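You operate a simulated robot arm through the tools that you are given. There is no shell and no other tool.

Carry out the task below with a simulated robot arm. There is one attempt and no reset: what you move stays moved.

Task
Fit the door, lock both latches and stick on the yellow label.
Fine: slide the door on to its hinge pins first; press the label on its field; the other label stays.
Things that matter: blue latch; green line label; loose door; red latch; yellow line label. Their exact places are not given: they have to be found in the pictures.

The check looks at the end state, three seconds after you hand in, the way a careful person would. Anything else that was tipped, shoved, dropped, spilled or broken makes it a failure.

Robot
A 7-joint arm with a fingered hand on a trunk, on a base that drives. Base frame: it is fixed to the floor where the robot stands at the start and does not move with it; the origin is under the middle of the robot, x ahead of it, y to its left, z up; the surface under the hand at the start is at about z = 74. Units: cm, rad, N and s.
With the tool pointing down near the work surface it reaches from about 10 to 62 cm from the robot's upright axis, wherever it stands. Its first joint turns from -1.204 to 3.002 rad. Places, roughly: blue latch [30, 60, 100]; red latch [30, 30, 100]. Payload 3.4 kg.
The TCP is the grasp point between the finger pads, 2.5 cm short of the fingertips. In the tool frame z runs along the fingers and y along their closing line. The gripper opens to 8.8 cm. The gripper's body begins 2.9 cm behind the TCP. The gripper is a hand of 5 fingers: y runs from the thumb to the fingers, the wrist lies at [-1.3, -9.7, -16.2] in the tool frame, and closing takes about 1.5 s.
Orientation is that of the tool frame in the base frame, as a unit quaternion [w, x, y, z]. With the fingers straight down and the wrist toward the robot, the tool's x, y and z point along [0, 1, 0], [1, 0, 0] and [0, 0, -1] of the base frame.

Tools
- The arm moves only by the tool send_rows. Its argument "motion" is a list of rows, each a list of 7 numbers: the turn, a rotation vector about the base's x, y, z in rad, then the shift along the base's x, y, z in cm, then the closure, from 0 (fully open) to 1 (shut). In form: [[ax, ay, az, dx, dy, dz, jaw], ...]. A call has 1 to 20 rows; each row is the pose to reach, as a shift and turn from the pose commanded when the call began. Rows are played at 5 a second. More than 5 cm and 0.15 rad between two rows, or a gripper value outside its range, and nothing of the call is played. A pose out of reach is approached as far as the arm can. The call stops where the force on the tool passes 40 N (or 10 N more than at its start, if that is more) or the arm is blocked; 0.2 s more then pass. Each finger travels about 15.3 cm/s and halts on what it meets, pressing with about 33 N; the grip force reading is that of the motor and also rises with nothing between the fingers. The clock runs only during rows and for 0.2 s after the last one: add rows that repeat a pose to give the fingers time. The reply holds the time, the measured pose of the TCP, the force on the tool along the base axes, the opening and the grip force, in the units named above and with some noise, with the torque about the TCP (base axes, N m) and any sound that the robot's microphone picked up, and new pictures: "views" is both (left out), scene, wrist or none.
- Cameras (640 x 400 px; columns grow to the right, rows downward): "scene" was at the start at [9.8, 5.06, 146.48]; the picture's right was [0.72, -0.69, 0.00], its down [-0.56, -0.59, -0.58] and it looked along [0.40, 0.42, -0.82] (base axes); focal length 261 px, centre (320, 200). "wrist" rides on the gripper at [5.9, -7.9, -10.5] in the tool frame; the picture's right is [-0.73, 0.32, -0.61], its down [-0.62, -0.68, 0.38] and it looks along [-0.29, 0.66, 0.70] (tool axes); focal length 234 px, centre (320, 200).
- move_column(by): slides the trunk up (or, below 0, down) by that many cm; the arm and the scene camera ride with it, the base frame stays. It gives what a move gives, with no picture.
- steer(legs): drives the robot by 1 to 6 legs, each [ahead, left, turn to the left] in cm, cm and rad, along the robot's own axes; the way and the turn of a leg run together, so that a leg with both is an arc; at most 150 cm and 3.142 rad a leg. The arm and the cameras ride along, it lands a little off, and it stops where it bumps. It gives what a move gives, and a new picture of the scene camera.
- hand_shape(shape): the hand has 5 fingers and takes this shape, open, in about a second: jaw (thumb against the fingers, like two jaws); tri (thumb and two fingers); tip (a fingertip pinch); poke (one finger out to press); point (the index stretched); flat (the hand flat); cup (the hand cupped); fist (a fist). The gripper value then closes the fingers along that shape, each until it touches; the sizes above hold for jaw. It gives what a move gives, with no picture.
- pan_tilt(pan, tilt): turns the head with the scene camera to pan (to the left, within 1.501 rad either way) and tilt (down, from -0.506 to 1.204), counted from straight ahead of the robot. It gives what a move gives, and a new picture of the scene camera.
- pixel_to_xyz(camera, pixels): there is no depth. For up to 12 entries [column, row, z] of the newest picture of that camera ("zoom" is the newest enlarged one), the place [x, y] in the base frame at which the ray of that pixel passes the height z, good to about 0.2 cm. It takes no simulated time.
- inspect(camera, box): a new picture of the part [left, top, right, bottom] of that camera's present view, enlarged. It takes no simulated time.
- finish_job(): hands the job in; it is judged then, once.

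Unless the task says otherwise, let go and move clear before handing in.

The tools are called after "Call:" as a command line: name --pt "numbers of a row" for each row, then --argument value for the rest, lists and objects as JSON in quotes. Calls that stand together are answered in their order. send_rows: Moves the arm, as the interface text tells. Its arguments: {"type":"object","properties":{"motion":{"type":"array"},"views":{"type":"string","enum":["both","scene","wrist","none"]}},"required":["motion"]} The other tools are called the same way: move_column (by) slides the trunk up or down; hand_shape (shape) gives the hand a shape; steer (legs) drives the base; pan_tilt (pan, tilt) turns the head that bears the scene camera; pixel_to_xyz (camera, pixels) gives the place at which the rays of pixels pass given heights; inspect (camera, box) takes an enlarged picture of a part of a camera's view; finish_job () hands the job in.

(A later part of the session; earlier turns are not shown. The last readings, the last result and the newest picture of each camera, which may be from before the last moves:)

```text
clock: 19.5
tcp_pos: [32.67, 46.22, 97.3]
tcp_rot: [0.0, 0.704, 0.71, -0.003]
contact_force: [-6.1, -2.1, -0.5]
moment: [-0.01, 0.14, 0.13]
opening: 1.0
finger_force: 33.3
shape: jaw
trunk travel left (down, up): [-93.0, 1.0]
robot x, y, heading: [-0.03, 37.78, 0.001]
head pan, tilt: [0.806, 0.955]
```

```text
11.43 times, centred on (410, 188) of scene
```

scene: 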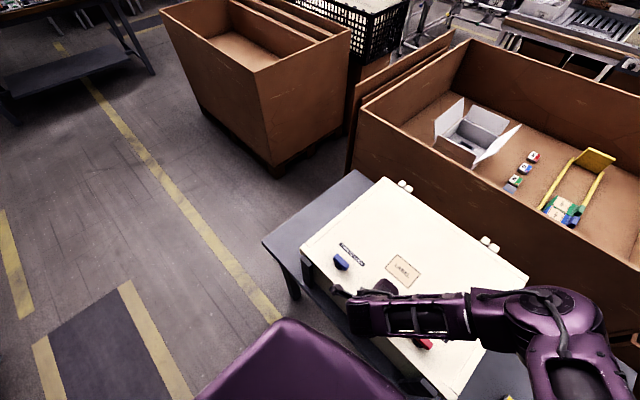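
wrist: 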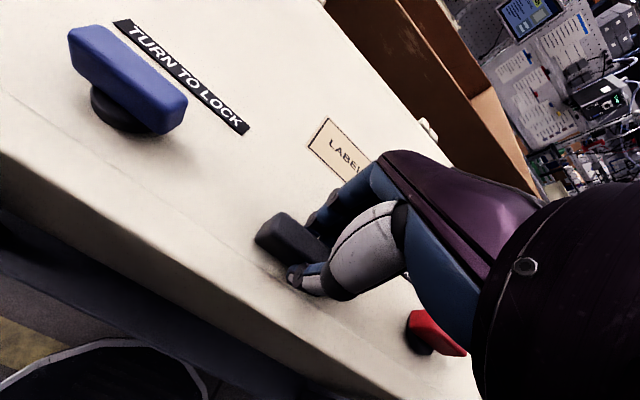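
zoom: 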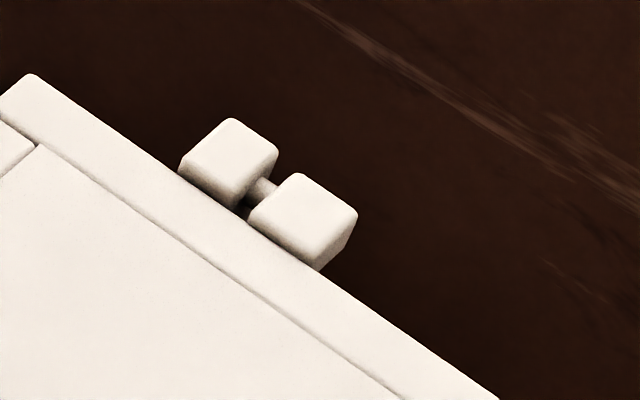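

Both pins are now entering the door knuckles, with about 0.7 cm of gap left. I'll continue in small steps until they seat.

Call:
send_rows --pt "0 0 0 0 0.15 0 1" --pt "0 0 0 0 0.3 0 1" --pt "0 0 0 0 0.45 0 1" --pt "0 0 0 0 0.5 0 1" --views "scene"

Call:
inspect --camera "scene" --box '[470, 225, 520, 260]'

Call:
inspect --camera "scene" --box '[385, 170, 435, 205]'

```text
clock: 20.5
tcp_pos: [32.7, 46.58, 97.35]
tcp_rot: [-0.001, 0.705, 0.709, -0.002]
contact_force: [-6.6, -5.1, 0.5]
moment: [-0.1, 0.16, 0.15]
opening: 0.98
finger_force: 32.9
shape: jaw
trunk travel left (down, up): [-93.0, 1.0]
robot x, y, heading: [0.11, 38.01, -0.003]
head pan, tilt: [0.806, 0.955]
```

scene: 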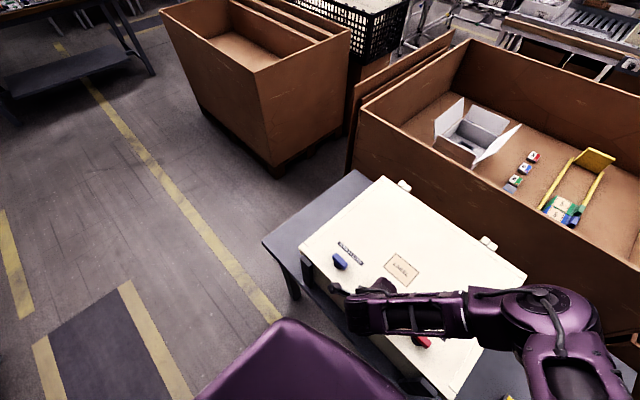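

```text
11.43 times, centred on (495, 242) of scene
```

zoom: 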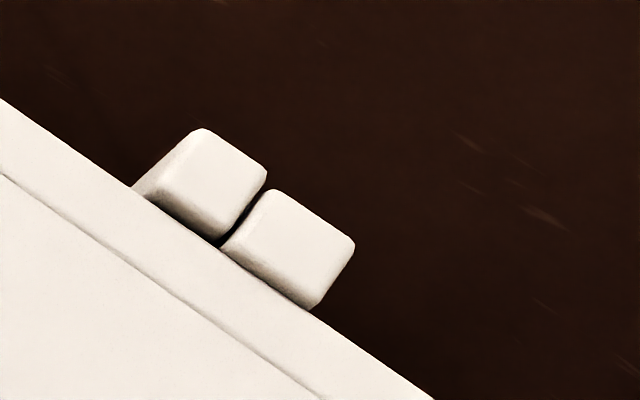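

```text
11.43 times, centred on (410, 188) of scene
```

zoom: 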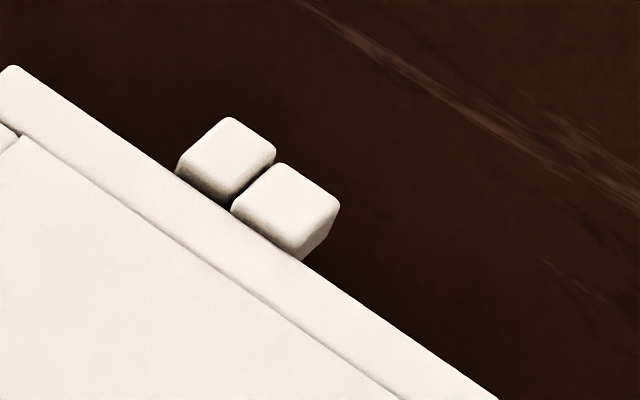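

Only a thin gap (about 0.15–0.2 cm) remains between the knuckles. I'll give a final gentle push to seat them.

Call:
send_rows --pt "0 0 0 0 0.08 0 1" --pt "0 0 0 0 0.16 0 1" --pt "0 0 0 0 0.24 0 1" --pt "0 0 0 0 0.3 0 1" --views "scene"

Call:
inspect --camera "scene" --box '[470, 225, 520, 260]'

Call:
inspect --camera "scene" --box '[385, 170, 435, 205]'

Call:
inspect --camera "scene" --box '[290, 220, 370, 300]'

```text
clock: 21.5
tcp_pos: [32.62, 46.63, 97.39]
tcp_rot: [0.0, 0.706, 0.708, -0.002]
contact_force: [-7.6, -14.8, -0.3]
moment: [-0.22, 0.15, 0.11]
opening: 0.98
finger_force: 32.7
shape: jaw
trunk travel left (down, up): [-93.0, 1.0]
robot x, y, heading: [-0.05, 38.55, -0.002]
head pan, tilt: [0.806, 0.955]
```

scene: 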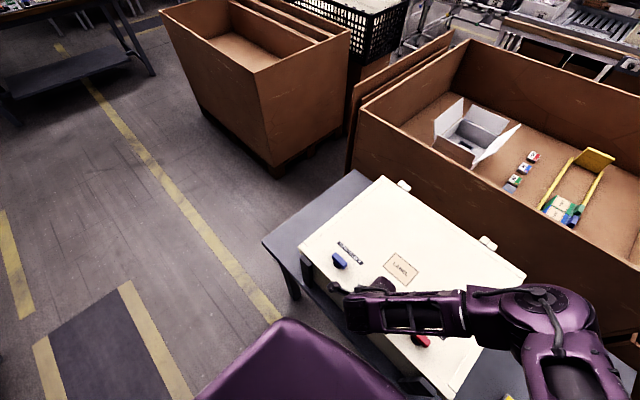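

```text
11.43 times, centred on (495, 242) of scene
```

zoom: 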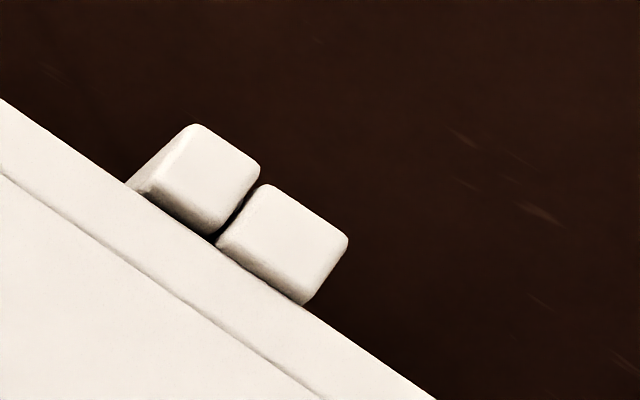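

```text
11.43 times, centred on (410, 188) of scene
```

zoom: 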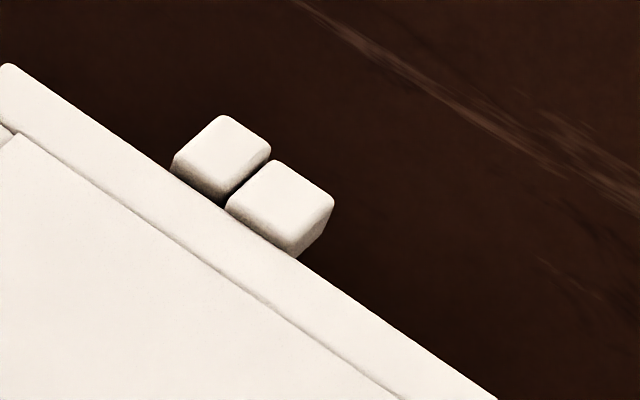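

```text
5.00 times, centred on (330, 260) of scene
```

zoom: 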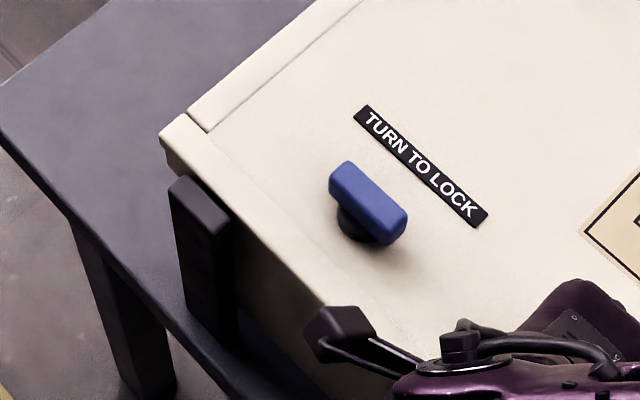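

The force rose to about 15 N with no further travel and the knuckles are together, so the door is seated on its pins. I'll open the hand and rise.

Call:
send_rows --pt "0 0 0 0 -0.2 0 0.9" --pt "0 0 0 0 -0.2 0 0.6" --pt "0 0 0 0 -0.2 0 0.3" --pt "0 0 0 0 -0.2 0 0" --pt "0 0 0 0 -0.2 0 0" --pt "0 0 0 0 -0.2 0 0" --pt "0 0 0 0 -0.2 2 0" --pt "0 0 0 0 -0.2 5 0" --pt "0 0 0 0 -0.2 9 0" --pt "0 0 0 0 -0.2 9 0"

Call:
inspect --camera "scene" --box '[290, 170, 530, 390]'

Call:
inspect --camera "wrist" --box '[60, 100, 380, 360]'

```text
clock: 23.7
tcp_pos: [32.65, 46.66, 106.31]
tcp_rot: [0.001, 0.705, 0.709, -0.004]
contact_force: [-0.4, 0.6, -0.5]
moment: [-0.01, 0.02, 0.03]
opening: 8.8
finger_force: 0.1
shape: jaw
trunk travel left (down, up): [-93.0, 1.0]
robot x, y, heading: [0.23, 37.87, 0.001]
head pan, tilt: [0.806, 0.955]
```

scene: 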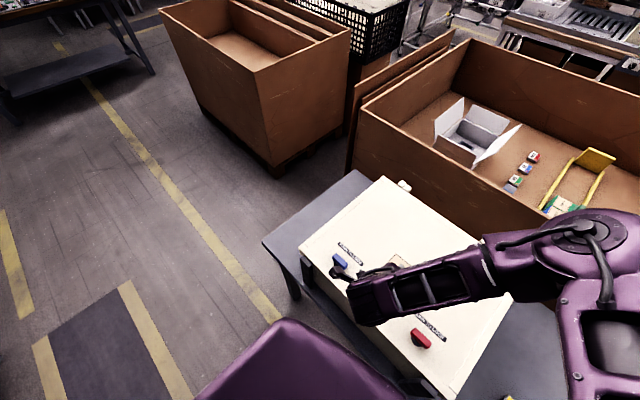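
wrist: 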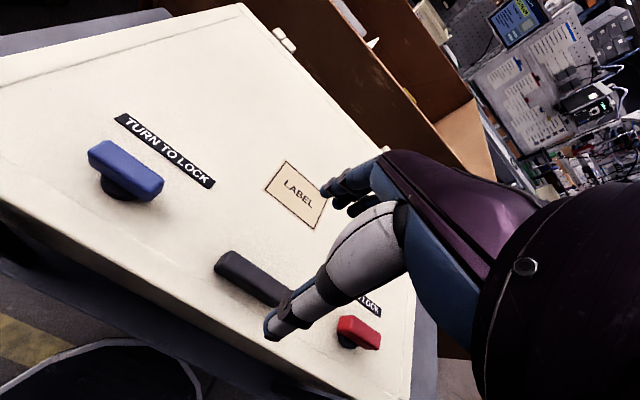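

```text
1.82 times, centred on (410, 280) of scene
```

zoom: 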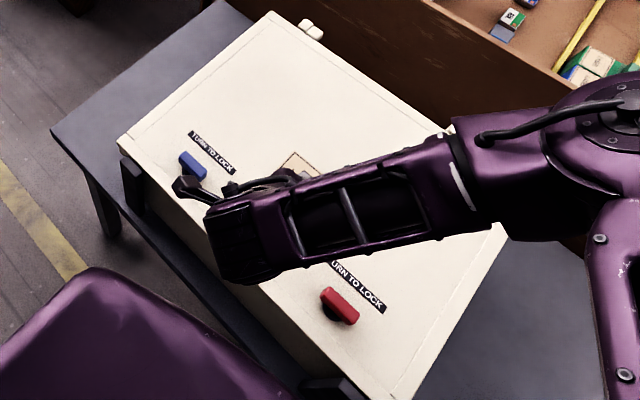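

```text
1.54 times, centred on (220, 230) of wrist
```

zoom: 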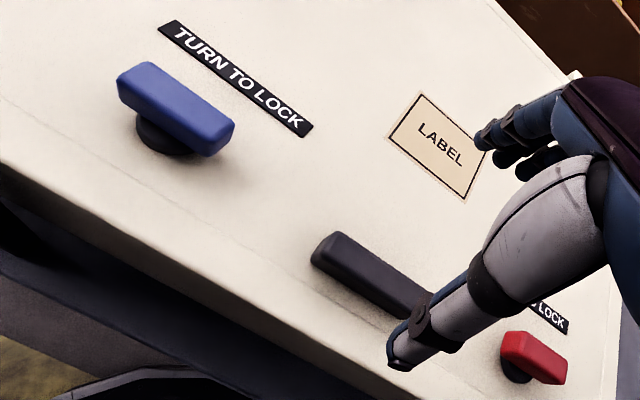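

The door stays in place. Now the latches: I'll measure the blue knob (128,165) and red knob (360,331) in the wrist view, and both in the scene view.

Call:
pixel_to_xyz --camera "wrist" --pixels '[[127.8, 165, 98], [127.8, 165, 96], [359.6, 330.6, 98], [359.6, 330.6, 96], [265, 185, 93.5], [288, 161, 93.5], [328, 200, 93.5], [314, 228, 93.5]]'

Call:
inspect --camera "scene" --box '[395, 310, 455, 360]'

Call:
inspect --camera "scene" --box '[315, 235, 375, 285]'

```text
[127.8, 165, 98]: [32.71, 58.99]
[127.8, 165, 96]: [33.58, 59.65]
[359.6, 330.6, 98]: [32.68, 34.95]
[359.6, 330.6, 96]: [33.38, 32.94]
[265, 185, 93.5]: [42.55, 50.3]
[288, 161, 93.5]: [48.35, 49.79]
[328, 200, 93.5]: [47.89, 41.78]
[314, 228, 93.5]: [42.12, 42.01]
```

```text
8.00 times, centred on (425, 335) of scene
```

zoom: 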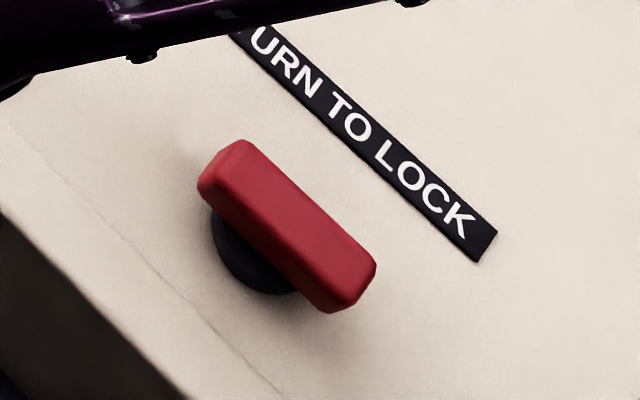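

```text
8.00 times, centred on (345, 260) of scene
```

zoom: 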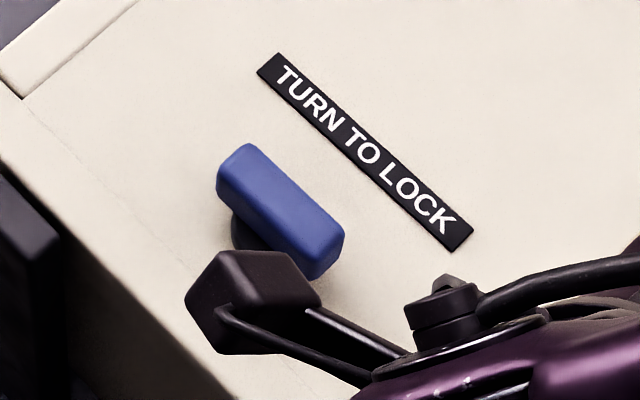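

Call:
pixel_to_xyz --camera "scene" --pixels '[[421.6, 338.1, 98], [421.6, 338.1, 96], [341, 260.6, 98], [341, 260.6, 96], [407, 328.5, 97], [432, 343.5, 97], [330, 253, 97], [348, 264, 97]]'

```text
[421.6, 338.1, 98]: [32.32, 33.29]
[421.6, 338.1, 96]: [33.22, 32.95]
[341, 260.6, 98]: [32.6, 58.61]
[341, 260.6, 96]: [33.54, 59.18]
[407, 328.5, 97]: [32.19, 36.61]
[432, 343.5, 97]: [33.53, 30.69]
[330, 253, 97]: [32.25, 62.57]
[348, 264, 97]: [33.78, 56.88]
```

Stereo puts the red knob top centre at about (33.3, 33.0, 96.0) and the blue at about (33.5, 59.4, 96). I'll move above the red knob and descend to the grasp height.

Call:
send_rows --pt "0 0 0 0.1 -4.5 -0.3 0" --pt "0 0 0 0.3 -9 -0.3 0" --pt "0 0 0 0.65 -13.7 -0.3 0" --pt "0 0 0 0.65 -13.7 -2.5 0" --pt "0 0 0 0.65 -13.7 -5 0" --pt "0 0 0 0.65 -13.7 -5 0"

Call:
inspect --camera "wrist" --box '[180, 150, 420, 360]'

```text
clock: 25.1
tcp_pos: [33.47, 33.01, 101.24]
tcp_rot: [-0.002, 0.704, 0.71, -0.003]
contact_force: [1.1, 0.5, 0.1]
moment: [0.02, 0.02, 0.03]
opening: 8.79
finger_force: 0.2
shape: jaw
out of reach, approached as far as the arm can: row 3, 4
trunk travel left (down, up): [-93.0, 1.0]
robot x, y, heading: [0.14, 37.87, 0.003]
head pan, tilt: [0.806, 0.955]
```

scene: 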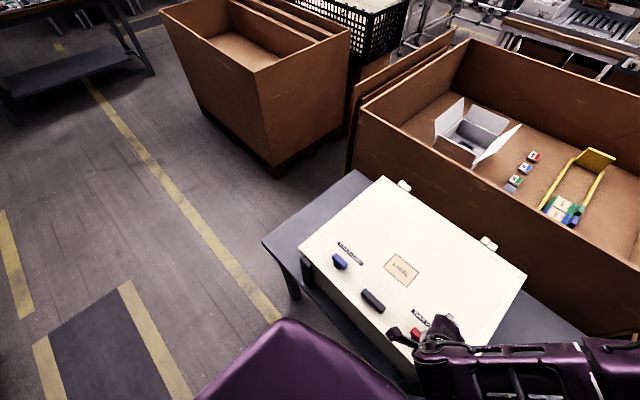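
wrist: 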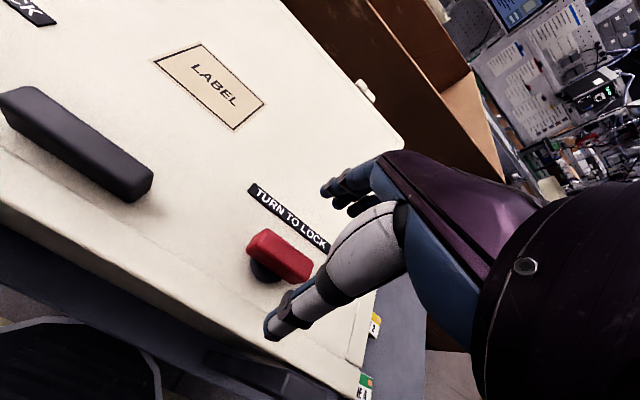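

```text
1.90 times, centred on (300, 255) of wrist
```

zoom: 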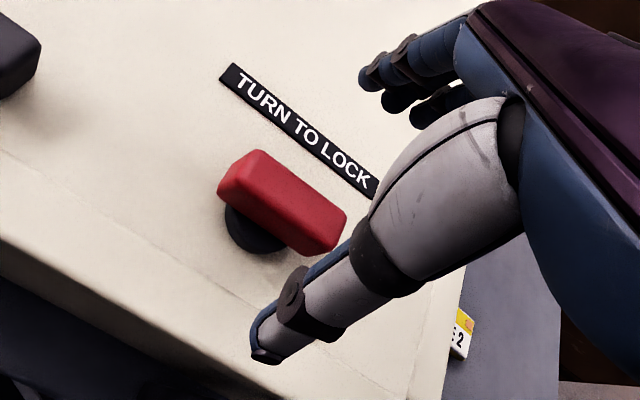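

The red knob appears at (280,255), almost exactly under the grasp point. I'll check its coordinates, then descend.

Call:
pixel_to_xyz --camera "wrist" --pixels '[[280.5, 255, 96], [254, 238, 96], [308, 272, 96]]'

Call:
send_rows --pt "0 0 0 0 0.1 -1.5 0" --pt "0 0 0 0 0.1 -2.8 0" --pt "0 0 0 0 0.1 -3.8 0" --pt "0 0 0 0 0.1 -3.8 0" --views "wrist"

Call:
inspect --camera "wrist" --box '[200, 130, 440, 340]'

```text
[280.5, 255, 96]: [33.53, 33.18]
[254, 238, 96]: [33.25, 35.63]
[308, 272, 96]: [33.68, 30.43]
```

```text
clock: 26.1
tcp_pos: [33.44, 33.12, 97.38]
tcp_rot: [0.001, 0.705, 0.71, -0.004]
contact_force: [-0.1, 0.5, -0.1]
moment: [-0.02, -0.02, 0.02]
opening: 8.79
finger_force: 0.0
shape: jaw
trunk travel left (down, up): [-93.0, 1.0]
robot x, y, heading: [-0.06, 37.72, 0.002]
head pan, tilt: [0.806, 0.955]
```

wrist: 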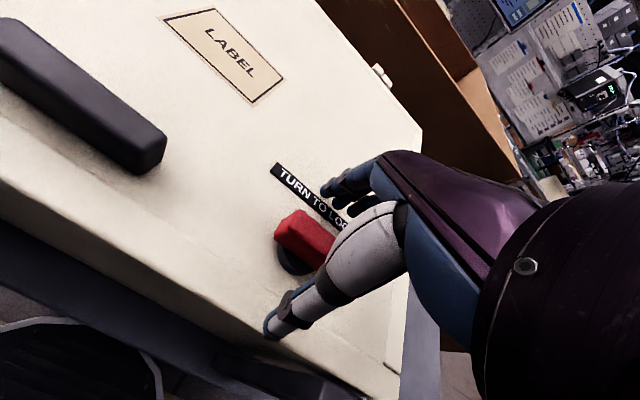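

```text
1.90 times, centred on (320, 235) of wrist
```

zoom: 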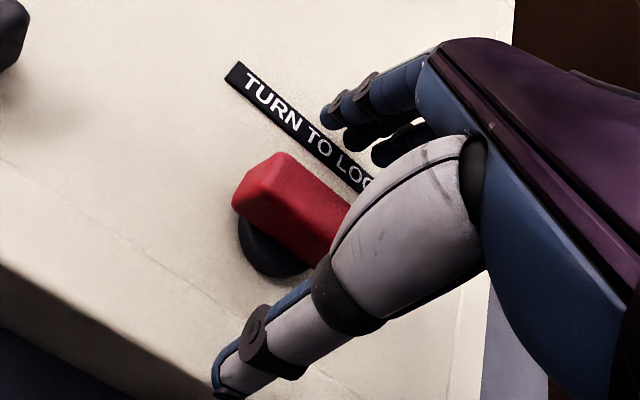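

The knob spans y≈30.4–35.6 and the TCP is centred on it at (33.44, 33.12, 97.4) with no contact. I'll close the fingers on it.

Call:
send_rows --pt "0 0 0 0 0 0 0.3" --pt "0 0 0 0 0 0 0.6" --pt "0 0 0 0 0 0 0.8" --pt "0 0 0 0 0 0 1.0" --pt "0 0 0 0 0 0 1.0" --pt "0 0 0 0 0 0 1.0" --pt "0 0 0 0 0 0 1.0" --pt "0 0 0 0 0 0 1.0" --views "wrist"

Call:
inspect --camera "wrist" --box '[200, 130, 440, 340]'

```text
clock: 27.9
tcp_pos: [33.43, 33.17, 97.49]
tcp_rot: [0.001, 0.704, 0.71, -0.003]
contact_force: [-2.9, -1.3, -0.5]
moment: [-0.03, 0.03, 0.06]
opening: 1.19
finger_force: 32.7
shape: jaw
trunk travel left (down, up): [-93.0, 1.0]
robot x, y, heading: [0.04, 37.5, -0.004]
head pan, tilt: [0.806, 0.955]
```

wrist: 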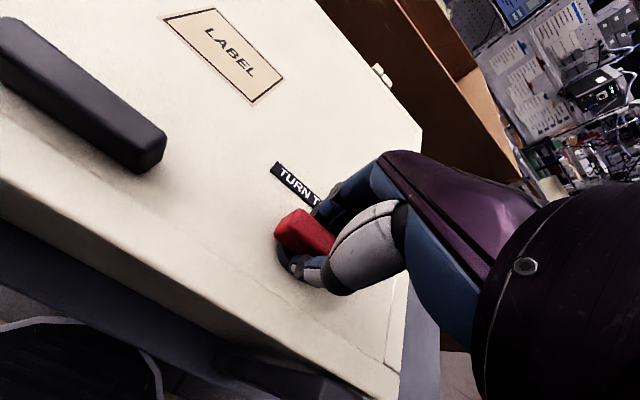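

```text
1.90 times, centred on (320, 235) of wrist
```

zoom: 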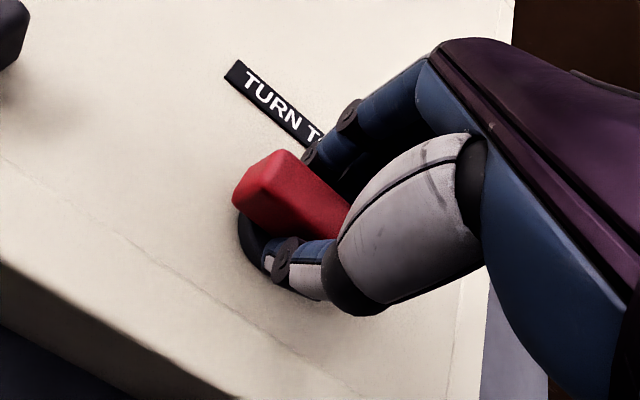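

The hand holds the red knob well (grip 32.7 N). I'll try a small counter-clockwise turn (+0.3 rad) and watch the torque about z for a stop.

Call:
send_rows --pt "0 0 0.08 0 0 0 1" --pt "0 0 0.16 0 0 0 1" --pt "0 0 0.24 0 0 0 1" --pt "0 0 0.3 0 0 0 1" --pt "0 0 0.3 0 0 0 1" --views "wrist"

Call:
inspect --camera "wrist" --box '[200, 130, 440, 340]'

```text
clock: 29.1
tcp_pos: [33.47, 32.98, 97.44]
tcp_rot: [0.001, 0.591, 0.807, -0.003]
contact_force: [-1.9, -5.8, 0.9]
moment: [-0.08, 0.03, -0.03]
opening: 1.11
finger_force: 32.7
shape: jaw
trunk travel left (down, up): [-93.0, 1.0]
robot x, y, heading: [0.05, 37.74, 0.0]
head pan, tilt: [0.806, 0.955]
```

wrist: 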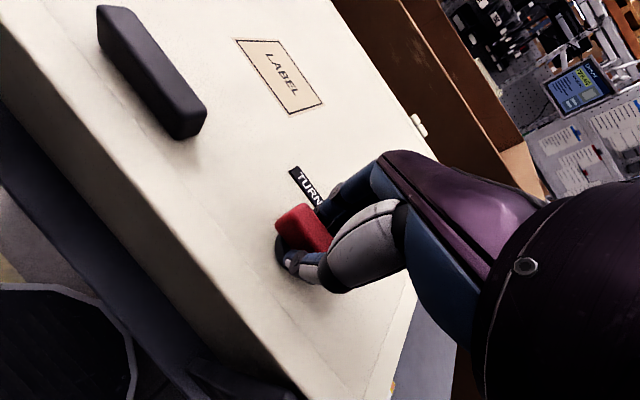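

```text
1.90 times, centred on (320, 235) of wrist
```

zoom: 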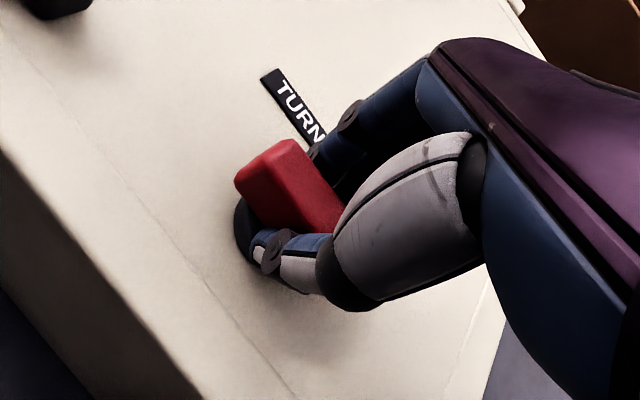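

The hand turned 0.3 rad but the knob stayed parallel to its "TURN" strip, so it seems blocked this way and slipped in the fingers. I'll turn back and try clockwise.

Call:
send_rows --pt "0 0 -0.1 0 0 0 1" --pt "0 0 -0.2 0 0.05 0 1" --pt "0 0 -0.3 0 0.1 0 1" --pt "0 0 -0.4 0 0.1 0 1" --pt "0 0 -0.5 0 0.1 0 1" --pt "0 0 -0.6 0 0.1 0 1" --pt "0 0 -0.6 0 0.1 0 1" --views "both"

Call:
inspect --camera "wrist" --box '[200, 130, 440, 340]'

```text
clock: 30.7
tcp_pos: [33.29, 33.08, 97.5]
tcp_rot: [0.0, 0.803, 0.596, -0.003]
contact_force: [-7.2, -11.7, 0.6]
moment: [-0.25, 0.05, 0.03]
opening: 1.11
finger_force: 32.5
shape: jaw
trunk travel left (down, up): [-93.0, 1.0]
robot x, y, heading: [-0.09, 37.91, 0.003]
head pan, tilt: [0.806, 0.955]
```

scene: 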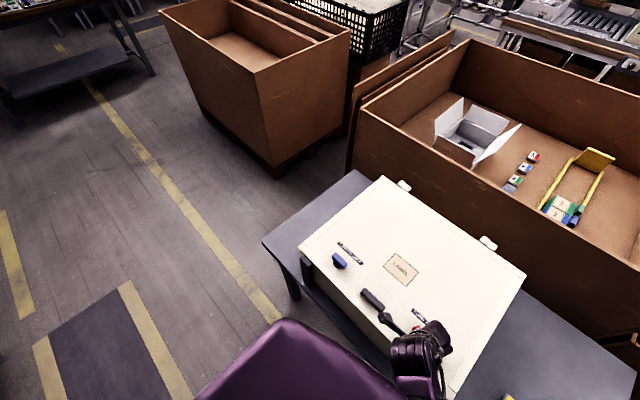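
wrist: 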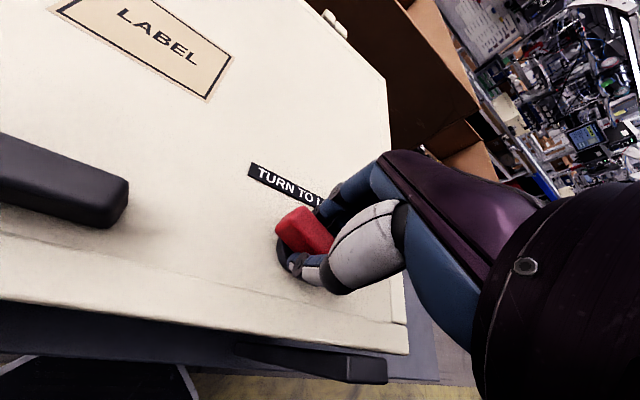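

```text
1.90 times, centred on (320, 235) of wrist
```

zoom: 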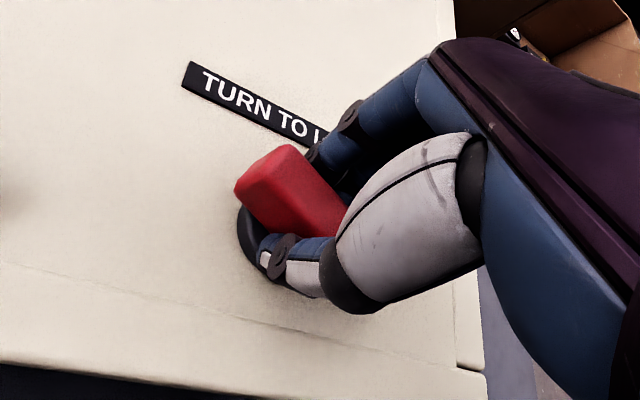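

Clockwise works: the knob is now visibly turned relative to the "TURN TO LOCK" strip. I'll continue clockwise in steps.

Call:
send_rows --pt "0 0 -0.1 0.05 0 0 1" --pt "0 0 -0.2 0.1 0 0 1" --pt "0 0 -0.3 0.15 0 0 1" --pt "0 0 -0.4 0.15 0 0 1" --pt "0 0 -0.4 0.15 0 0 1" --views "both"

Call:
inspect --camera "wrist" --box '[200, 130, 440, 340]'

```text
clock: 31.9
tcp_pos: [33.3, 33.11, 97.55]
tcp_rot: [-0.002, 0.905, 0.425, -0.001]
contact_force: [-14.5, -11.6, 0.0]
moment: [-0.28, 0.26, 0.05]
opening: 1.12
finger_force: 33.2
shape: jaw
trunk travel left (down, up): [-93.0, 1.0]
robot x, y, heading: [-0.09, 38.31, 0.005]
head pan, tilt: [0.806, 0.955]
```

scene: 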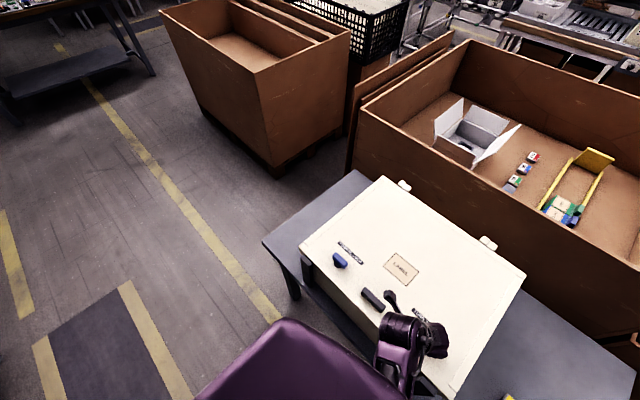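
wrist: 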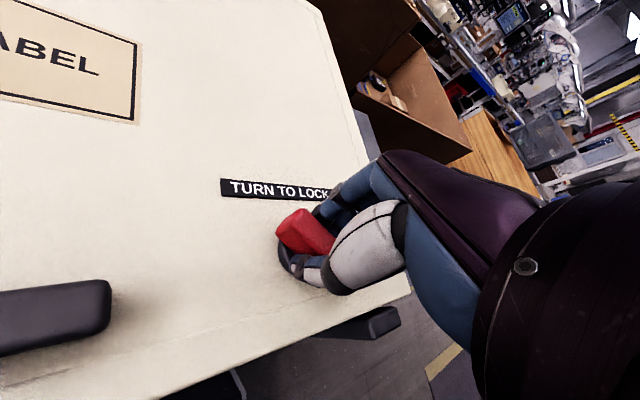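

```text
1.90 times, centred on (320, 235) of wrist
```

zoom: 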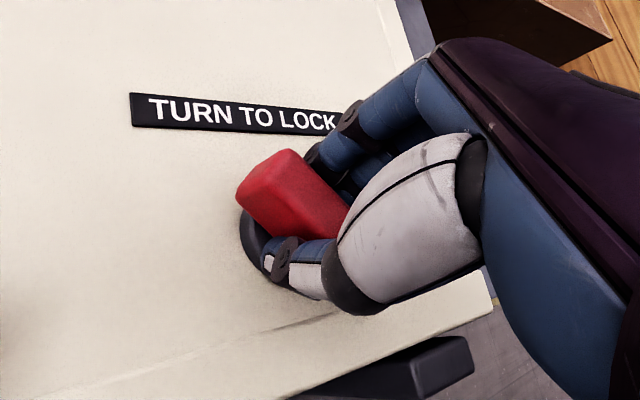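

The knob follows (hand yaw now about −0.69 rad), with some side force (−14, −12 N). I'll keep turning while easing the hand toward −x, −y to relieve it.

Call:
send_rows --pt "0 0 -0.1 -0.1 -0.08 0 1" --pt "0 0 -0.2 -0.2 -0.16 0 1" --pt "0 0 -0.3 -0.25 -0.2 0 1" --pt "0 0 -0.4 -0.25 -0.2 0 1" --pt "0 0 -0.4 -0.25 -0.2 0 1" --views "both"

Call:
inspect --camera "wrist" --box '[200, 130, 440, 340]'

```text
clock: 32.5
tcp_pos: [32.99, 32.3, 97.18]
tcp_rot: [0.026, 0.934, 0.357, -0.003]
contact_force: [-10.5, 28.2, 15.6]
moment: [0.86, 0.38, 0.15]
opening: 1.55
finger_force: 33.0
shape: jaw
trunk travel left (down, up): [-93.0, 1.0]
robot x, y, heading: [0.01, 37.59, 0.006]
head pan, tilt: [0.806, 0.955]
stopped in row 3: the force on the tool passed its limit at 52 N (the readings are from after the stop); the commanded pose is now the measured one
```

scene: 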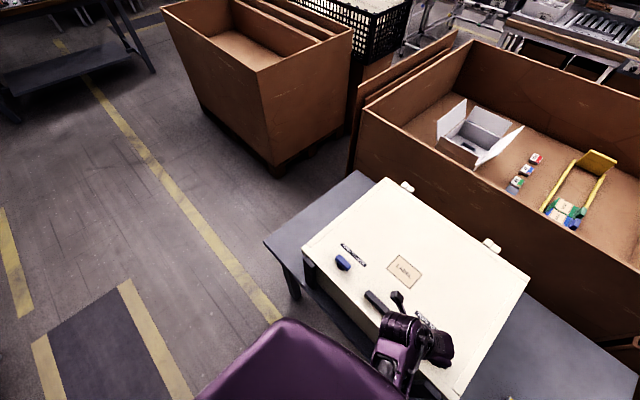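
wrist: 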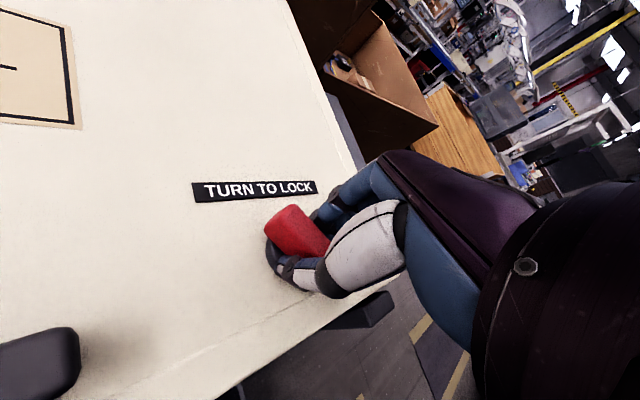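

```text
1.90 times, centred on (320, 235) of wrist
```

zoom: 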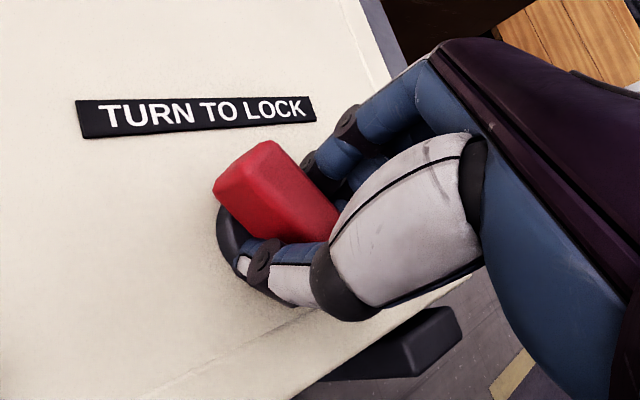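

The arm ran out of comfortable reach at hand yaw ≈ −0.78 and drifted, giving 28 N sideways. I'll release the knob, lift clear, and check the knob and hinges before repositioning.

Call:
send_rows --pt "0 0 0 0 0 0 0.8" --pt "0 0 0 0 0 0 0.5" --pt "0 0 0 0 0 0 0.2" --pt "0 0 0 0 0 0 0" --pt "0 0 0 0 0 0 0" --pt "0 0 0 0 0 0 0" --pt "0 0 0 0 0 2 0" --pt "0 0 0 0 0 5 0" --pt "0 0 0 0 0 9 0" --pt "0 0 0 0 0 9 0" --views "both"

Call:
inspect --camera "scene" --box '[290, 170, 530, 390]'

Call:
inspect --camera "scene" --box '[470, 225, 520, 260]'

```text
clock: 33.4
tcp_pos: [33.51, 31.12, 97.09]
tcp_rot: [0.03, 0.935, 0.353, -0.003]
contact_force: [-0.2, -0.3, -0.6]
moment: [0.03, -0.04, 0.02]
opening: 8.79
finger_force: 0.1
shape: jaw
trunk travel left (down, up): [-93.0, 1.0]
robot x, y, heading: [0.34, 37.79, 0.005]
head pan, tilt: [0.806, 0.955]
stopped in row 4: the force on the tool passed its limit at 48 N (the readings are from after the stop); the commanded pose is now the measured one
```

scene: 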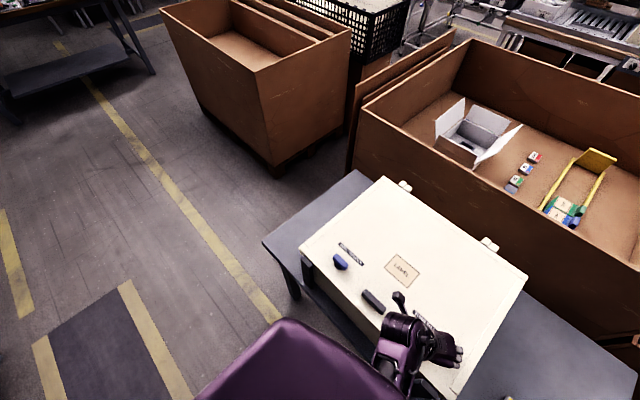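
wrist: 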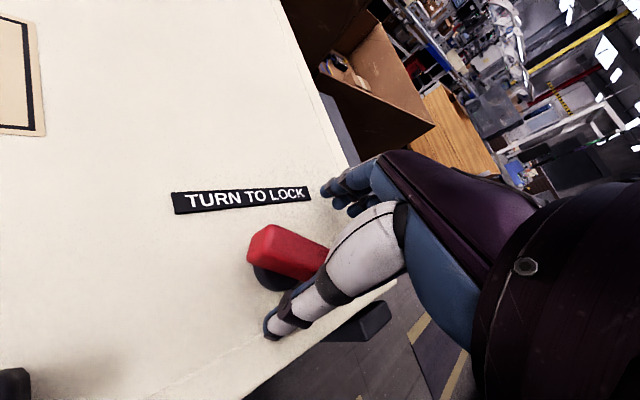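

```text
1.82 times, centred on (410, 280) of scene
```

zoom: 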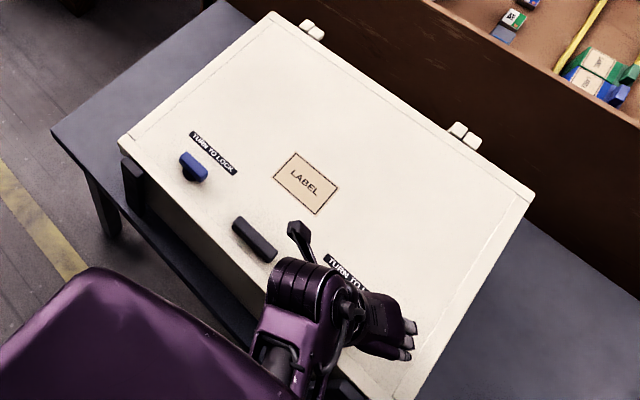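

```text
11.43 times, centred on (495, 242) of scene
```

zoom: 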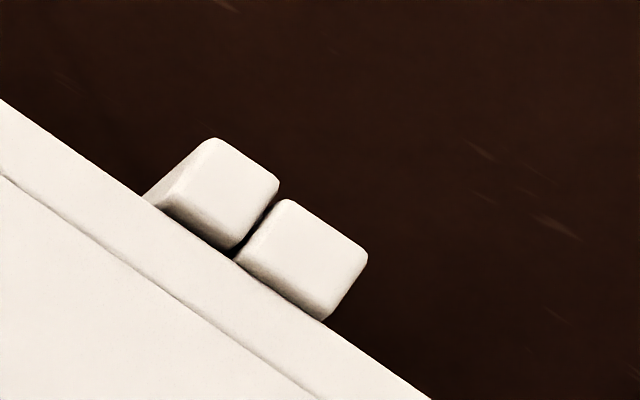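

The hand is open and free now; the hinges are still together. I'll lift straight up.

Call:
send_rows --pt "0 0 0 0 0 1 0" --pt "0 0 0 0 0 3 0" --pt "0 0 0 0 0 6 0" --pt "0 0 0 0 0 10 0" --pt "0 0 0 0 0 10 0" --views "both"

```text
clock: 34.3
tcp_pos: [33.83, 24.88, 103.84]
tcp_rot: [0.121, 0.917, 0.379, -0.028]
contact_force: [-0.5, 0.1, 0.3]
moment: [0.0, 0.0, 0.05]
opening: 8.81
finger_force: 0.1
shape: jaw
out of reach, approached as far as the arm can: row 4
trunk travel left (down, up): [-93.0, 1.0]
robot x, y, heading: [0.05, 37.93, -0.002]
head pan, tilt: [0.806, 0.955]
stopped in row 4: the arm was blocked; the commanded pose is now the measured one
```

scene: 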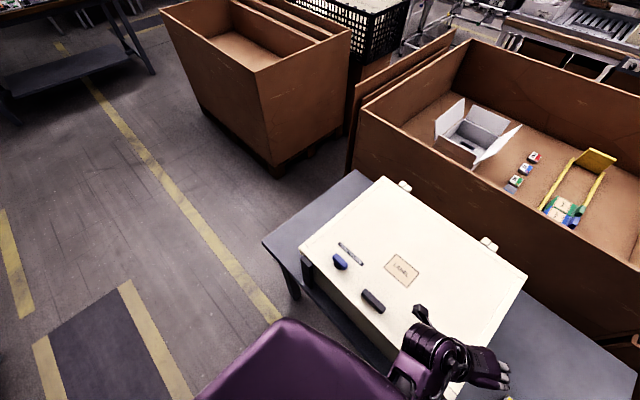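
wrist: 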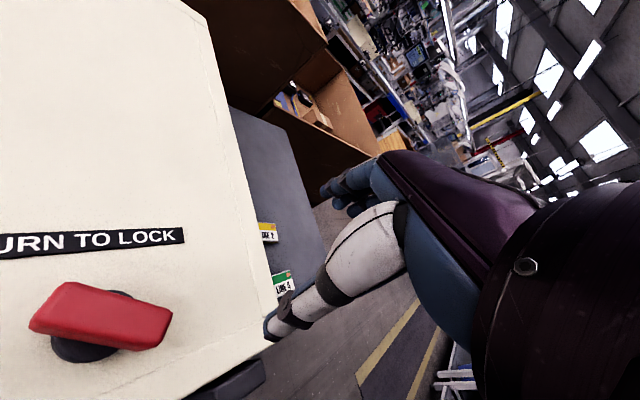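

The hand is clear above the box, but this arm is folded too tightly for this hand direction. I'll back the robot off and shift left so the knobs sit further out (about 50 cm), giving the wrist more freedom.

Call:
steer --legs '[[-14, 15, 0]]'

```text
clock: 36.0
tcp_pos: [20.0, 40.06, 103.87]
tcp_rot: [0.121, 0.917, 0.379, -0.027]
contact_force: [0.5, 0.0, 0.6]
moment: [-0.01, 0.0, 0.0]
opening: 8.8
finger_force: 0.0
shape: jaw
trunk travel left (down, up): [-93.0, 1.0]
robot x, y, heading: [-13.68, 53.18, -0.003]
head pan, tilt: [0.806, 0.955]
```

scene: 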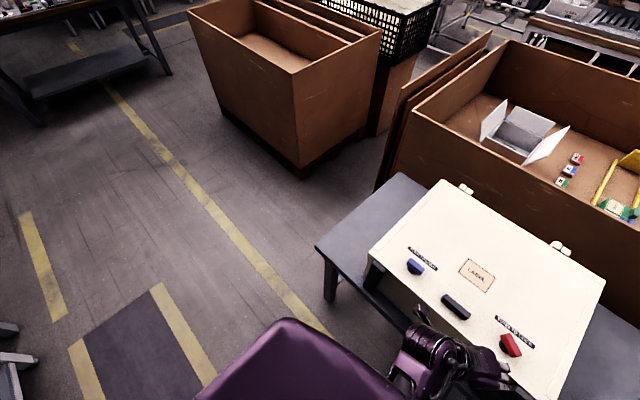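

The robot moved back and left; the box now sits right of centre in the scene. I'll pan the head to centre it and look at the red knob's angle.

Call:
pan_tilt --pan 0.2 --tilt 0.95

Call:
inspect --camera "scene" --box '[200, 120, 500, 380]'

```text
clock: 37.0
tcp_pos: [20.01, 40.02, 103.95]
tcp_rot: [0.121, 0.917, 0.379, -0.028]
contact_force: [0.7, 0.3, -0.5]
moment: [-0.04, -0.01, -0.01]
opening: 8.78
finger_force: 0.0
shape: jaw
trunk travel left (down, up): [-93.0, 1.0]
robot x, y, heading: [-13.92, 53.24, 0.001]
head pan, tilt: [0.201, 0.949]
```

scene: 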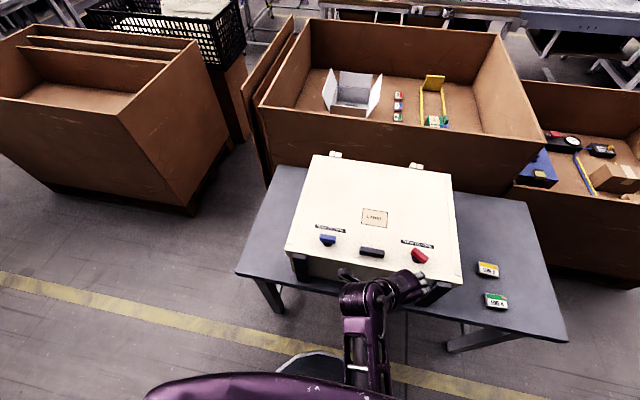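

```text
1.54 times, centred on (350, 250) of scene
```

zoom: 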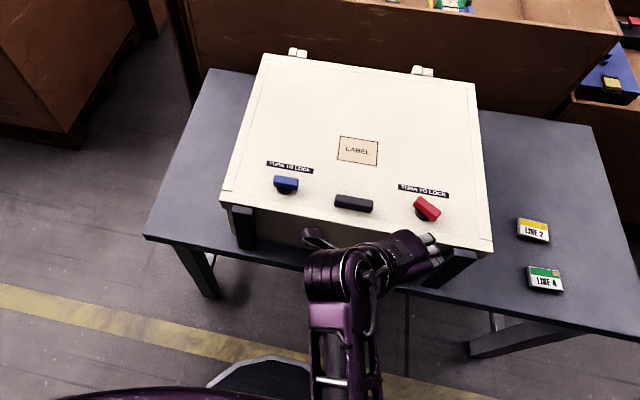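

This wide view shows everything; the red knob is turned about 35–40° clockwise. I'll zoom in to measure its angle and position precisely.

Call:
inspect --camera "scene" --box '[395, 230, 445, 270]'

Call:
pixel_to_xyz --camera "zoom" --pixels '[[320, 200, 96]]'

Call:
inspect --camera "scene" --box '[320, 145, 430, 185]'

```text
10.00 times, centred on (420, 250) of scene
```

zoom: 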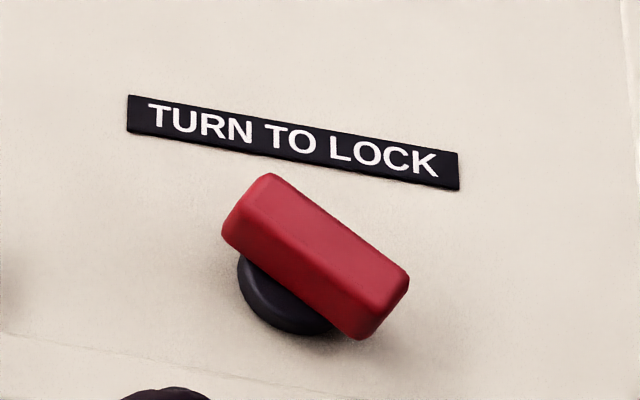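

```text
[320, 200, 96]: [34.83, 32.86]
```

```text
5.82 times, centred on (375, 165) of scene
```

zoom: 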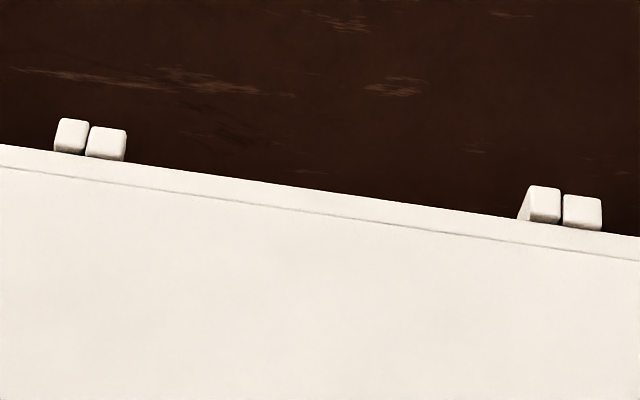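

Call:
pixel_to_xyz --camera "scene" --pixels '[[415, 247.8, 96], [428.3, 257, 96], [411.7, 251.5, 96], [424.8, 261.2, 96], [419.6, 253.6, 96], [420, 253.6, 96]]'

```text
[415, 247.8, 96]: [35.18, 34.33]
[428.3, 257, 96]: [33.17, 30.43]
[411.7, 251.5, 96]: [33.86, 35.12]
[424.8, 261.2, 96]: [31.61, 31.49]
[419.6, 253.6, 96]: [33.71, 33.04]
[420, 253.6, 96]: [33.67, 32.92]
```

The red knob is at about −0.5 rad, centred near (33.5, 32.9). I'll straighten the hand to that yaw and move above it.

Call:
send_rows --pt "0.0794 0.0252 0.0952 0 0 1 0" --pt "0.1588 0.0505 0.1903 1 0 1.5 0" --pt "0.2382 0.0757 0.2855 2 -1 1.5 0" --pt "0.2382 0.0757 0.2855 5 -2.5 1 0" --pt "0.2382 0.0757 0.2855 9 -4.5 0 0" --pt "0.2382 0.0757 0.2855 13.5 -7.1 -0.5 0" --pt "0.2382 0.0757 0.2855 13.5 -7.1 -2.5 0" --pt "0.2382 0.0757 0.2855 13.5 -7.1 -2.5 0" --views "both"

Call:
inspect --camera "wrist" --box '[180, 150, 420, 360]'

```text
refused: row 6 steps farther than a row can; nothing moved
```

```text
1.90 times, centred on (300, 255) of wrist
```

zoom: 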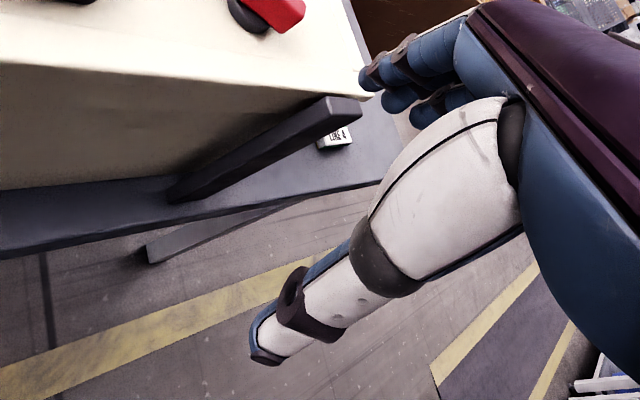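

Row 6 was a bit too long a step, so nothing moved. I'll send it again with smaller steps.

Call:
send_rows --pt "0.0794 0.0252 0.0952 0 0 1 0" --pt "0.1588 0.0505 0.1903 1 0 1.5 0" --pt "0.2382 0.0757 0.2855 2 -1 1.5 0" --pt "0.2382 0.0757 0.2855 5 -2.5 1 0" --pt "0.2382 0.0757 0.2855 8 -4 0.5 0" --pt "0.2382 0.0757 0.2855 11 -5.5 0 0" --pt "0.2382 0.0757 0.2855 13.5 -7.1 -0.5 0" --pt "0.2382 0.0757 0.2855 13.5 -7.1 -2.5 0" --pt "0.2382 0.0757 0.2855 13.5 -7.1 -2.5 0" --views "both"

Call:
inspect --camera "wrist" --box '[180, 150, 420, 360]'

```text
clock: 39.0
tcp_pos: [33.48, 32.95, 101.38]
tcp_rot: [-0.001, 0.861, 0.509, 0.001]
contact_force: [-0.2, 0.3, 0.1]
moment: [0.01, -0.05, 0.05]
opening: 8.79
finger_force: 0.0
shape: jaw
trunk travel left (down, up): [-93.0, 1.0]
robot x, y, heading: [-13.36, 53.26, -0.0]
head pan, tilt: [0.201, 0.949]
```

scene: 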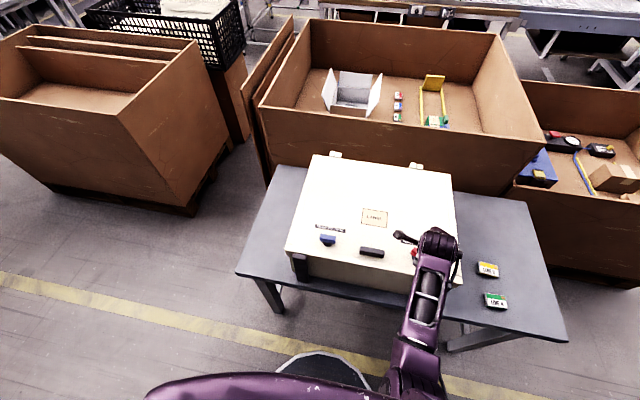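
wrist: 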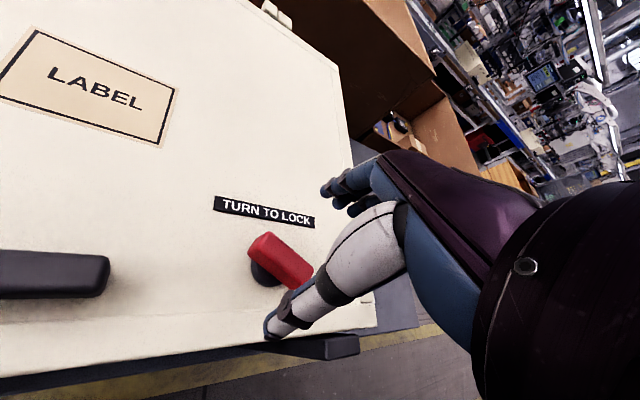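

```text
1.90 times, centred on (300, 255) of wrist
```

zoom: 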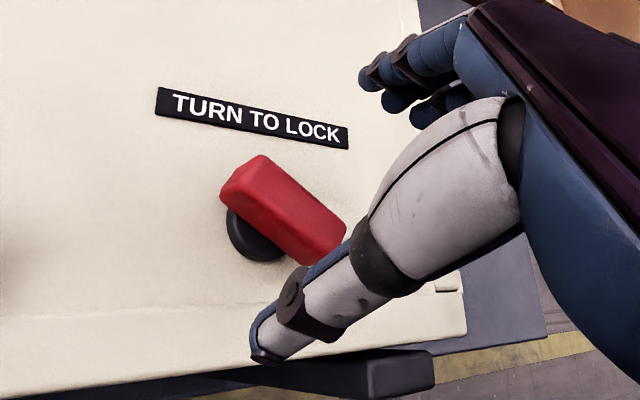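

Reach is fine here and the knob lies right under the grasp point. Before gripping, I'll test in free air whether the hand can turn on to −1.57 rad, then come back.

Call:
send_rows --pt "0 0 -0.14 0 0 0 0" --pt "0 0 -0.28 0 0 0 0" --pt "0 0 -0.42 0 0 0 0" --pt "0 0 -0.56 0 0 0 0" --pt "0 0 -0.7 0 0 0 0" --pt "0 0 -0.84 0 0 0 0" --pt "0 0 -0.98 0 0 0 0" --pt "0 0 -1.1 0 0 0 0" --pt "0 0 -1.1 0 0 0 0" --views "both"

```text
clock: 40.0
tcp_pos: [32.62, 24.67, 101.96]
tcp_rot: [0.076, 0.97, 0.23, -0.029]
contact_force: [-0.3, -0.4, -1.1]
moment: [-0.01, 0.01, 0.0]
opening: 8.81
finger_force: 0.1
shape: jaw
trunk travel left (down, up): [-93.0, 1.0]
robot x, y, heading: [-13.65, 53.19, 0.003]
head pan, tilt: [0.201, 0.949]
stopped in row 5: the arm was blocked; the commanded pose is now the measured one
```

scene: 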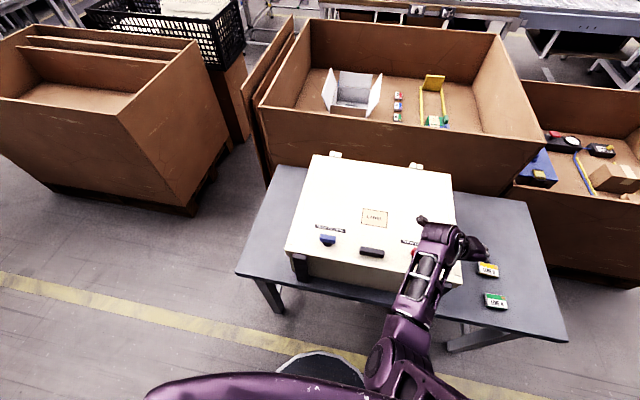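
wrist: 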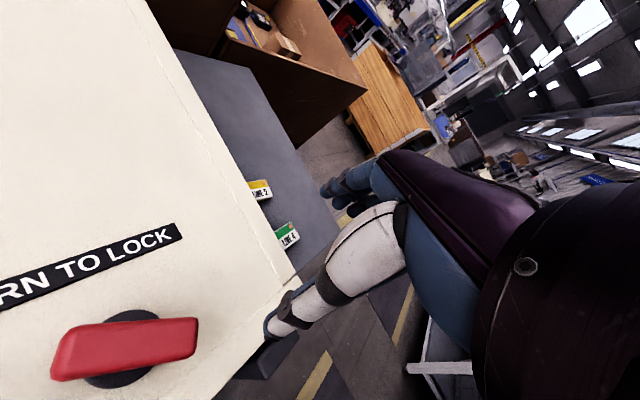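

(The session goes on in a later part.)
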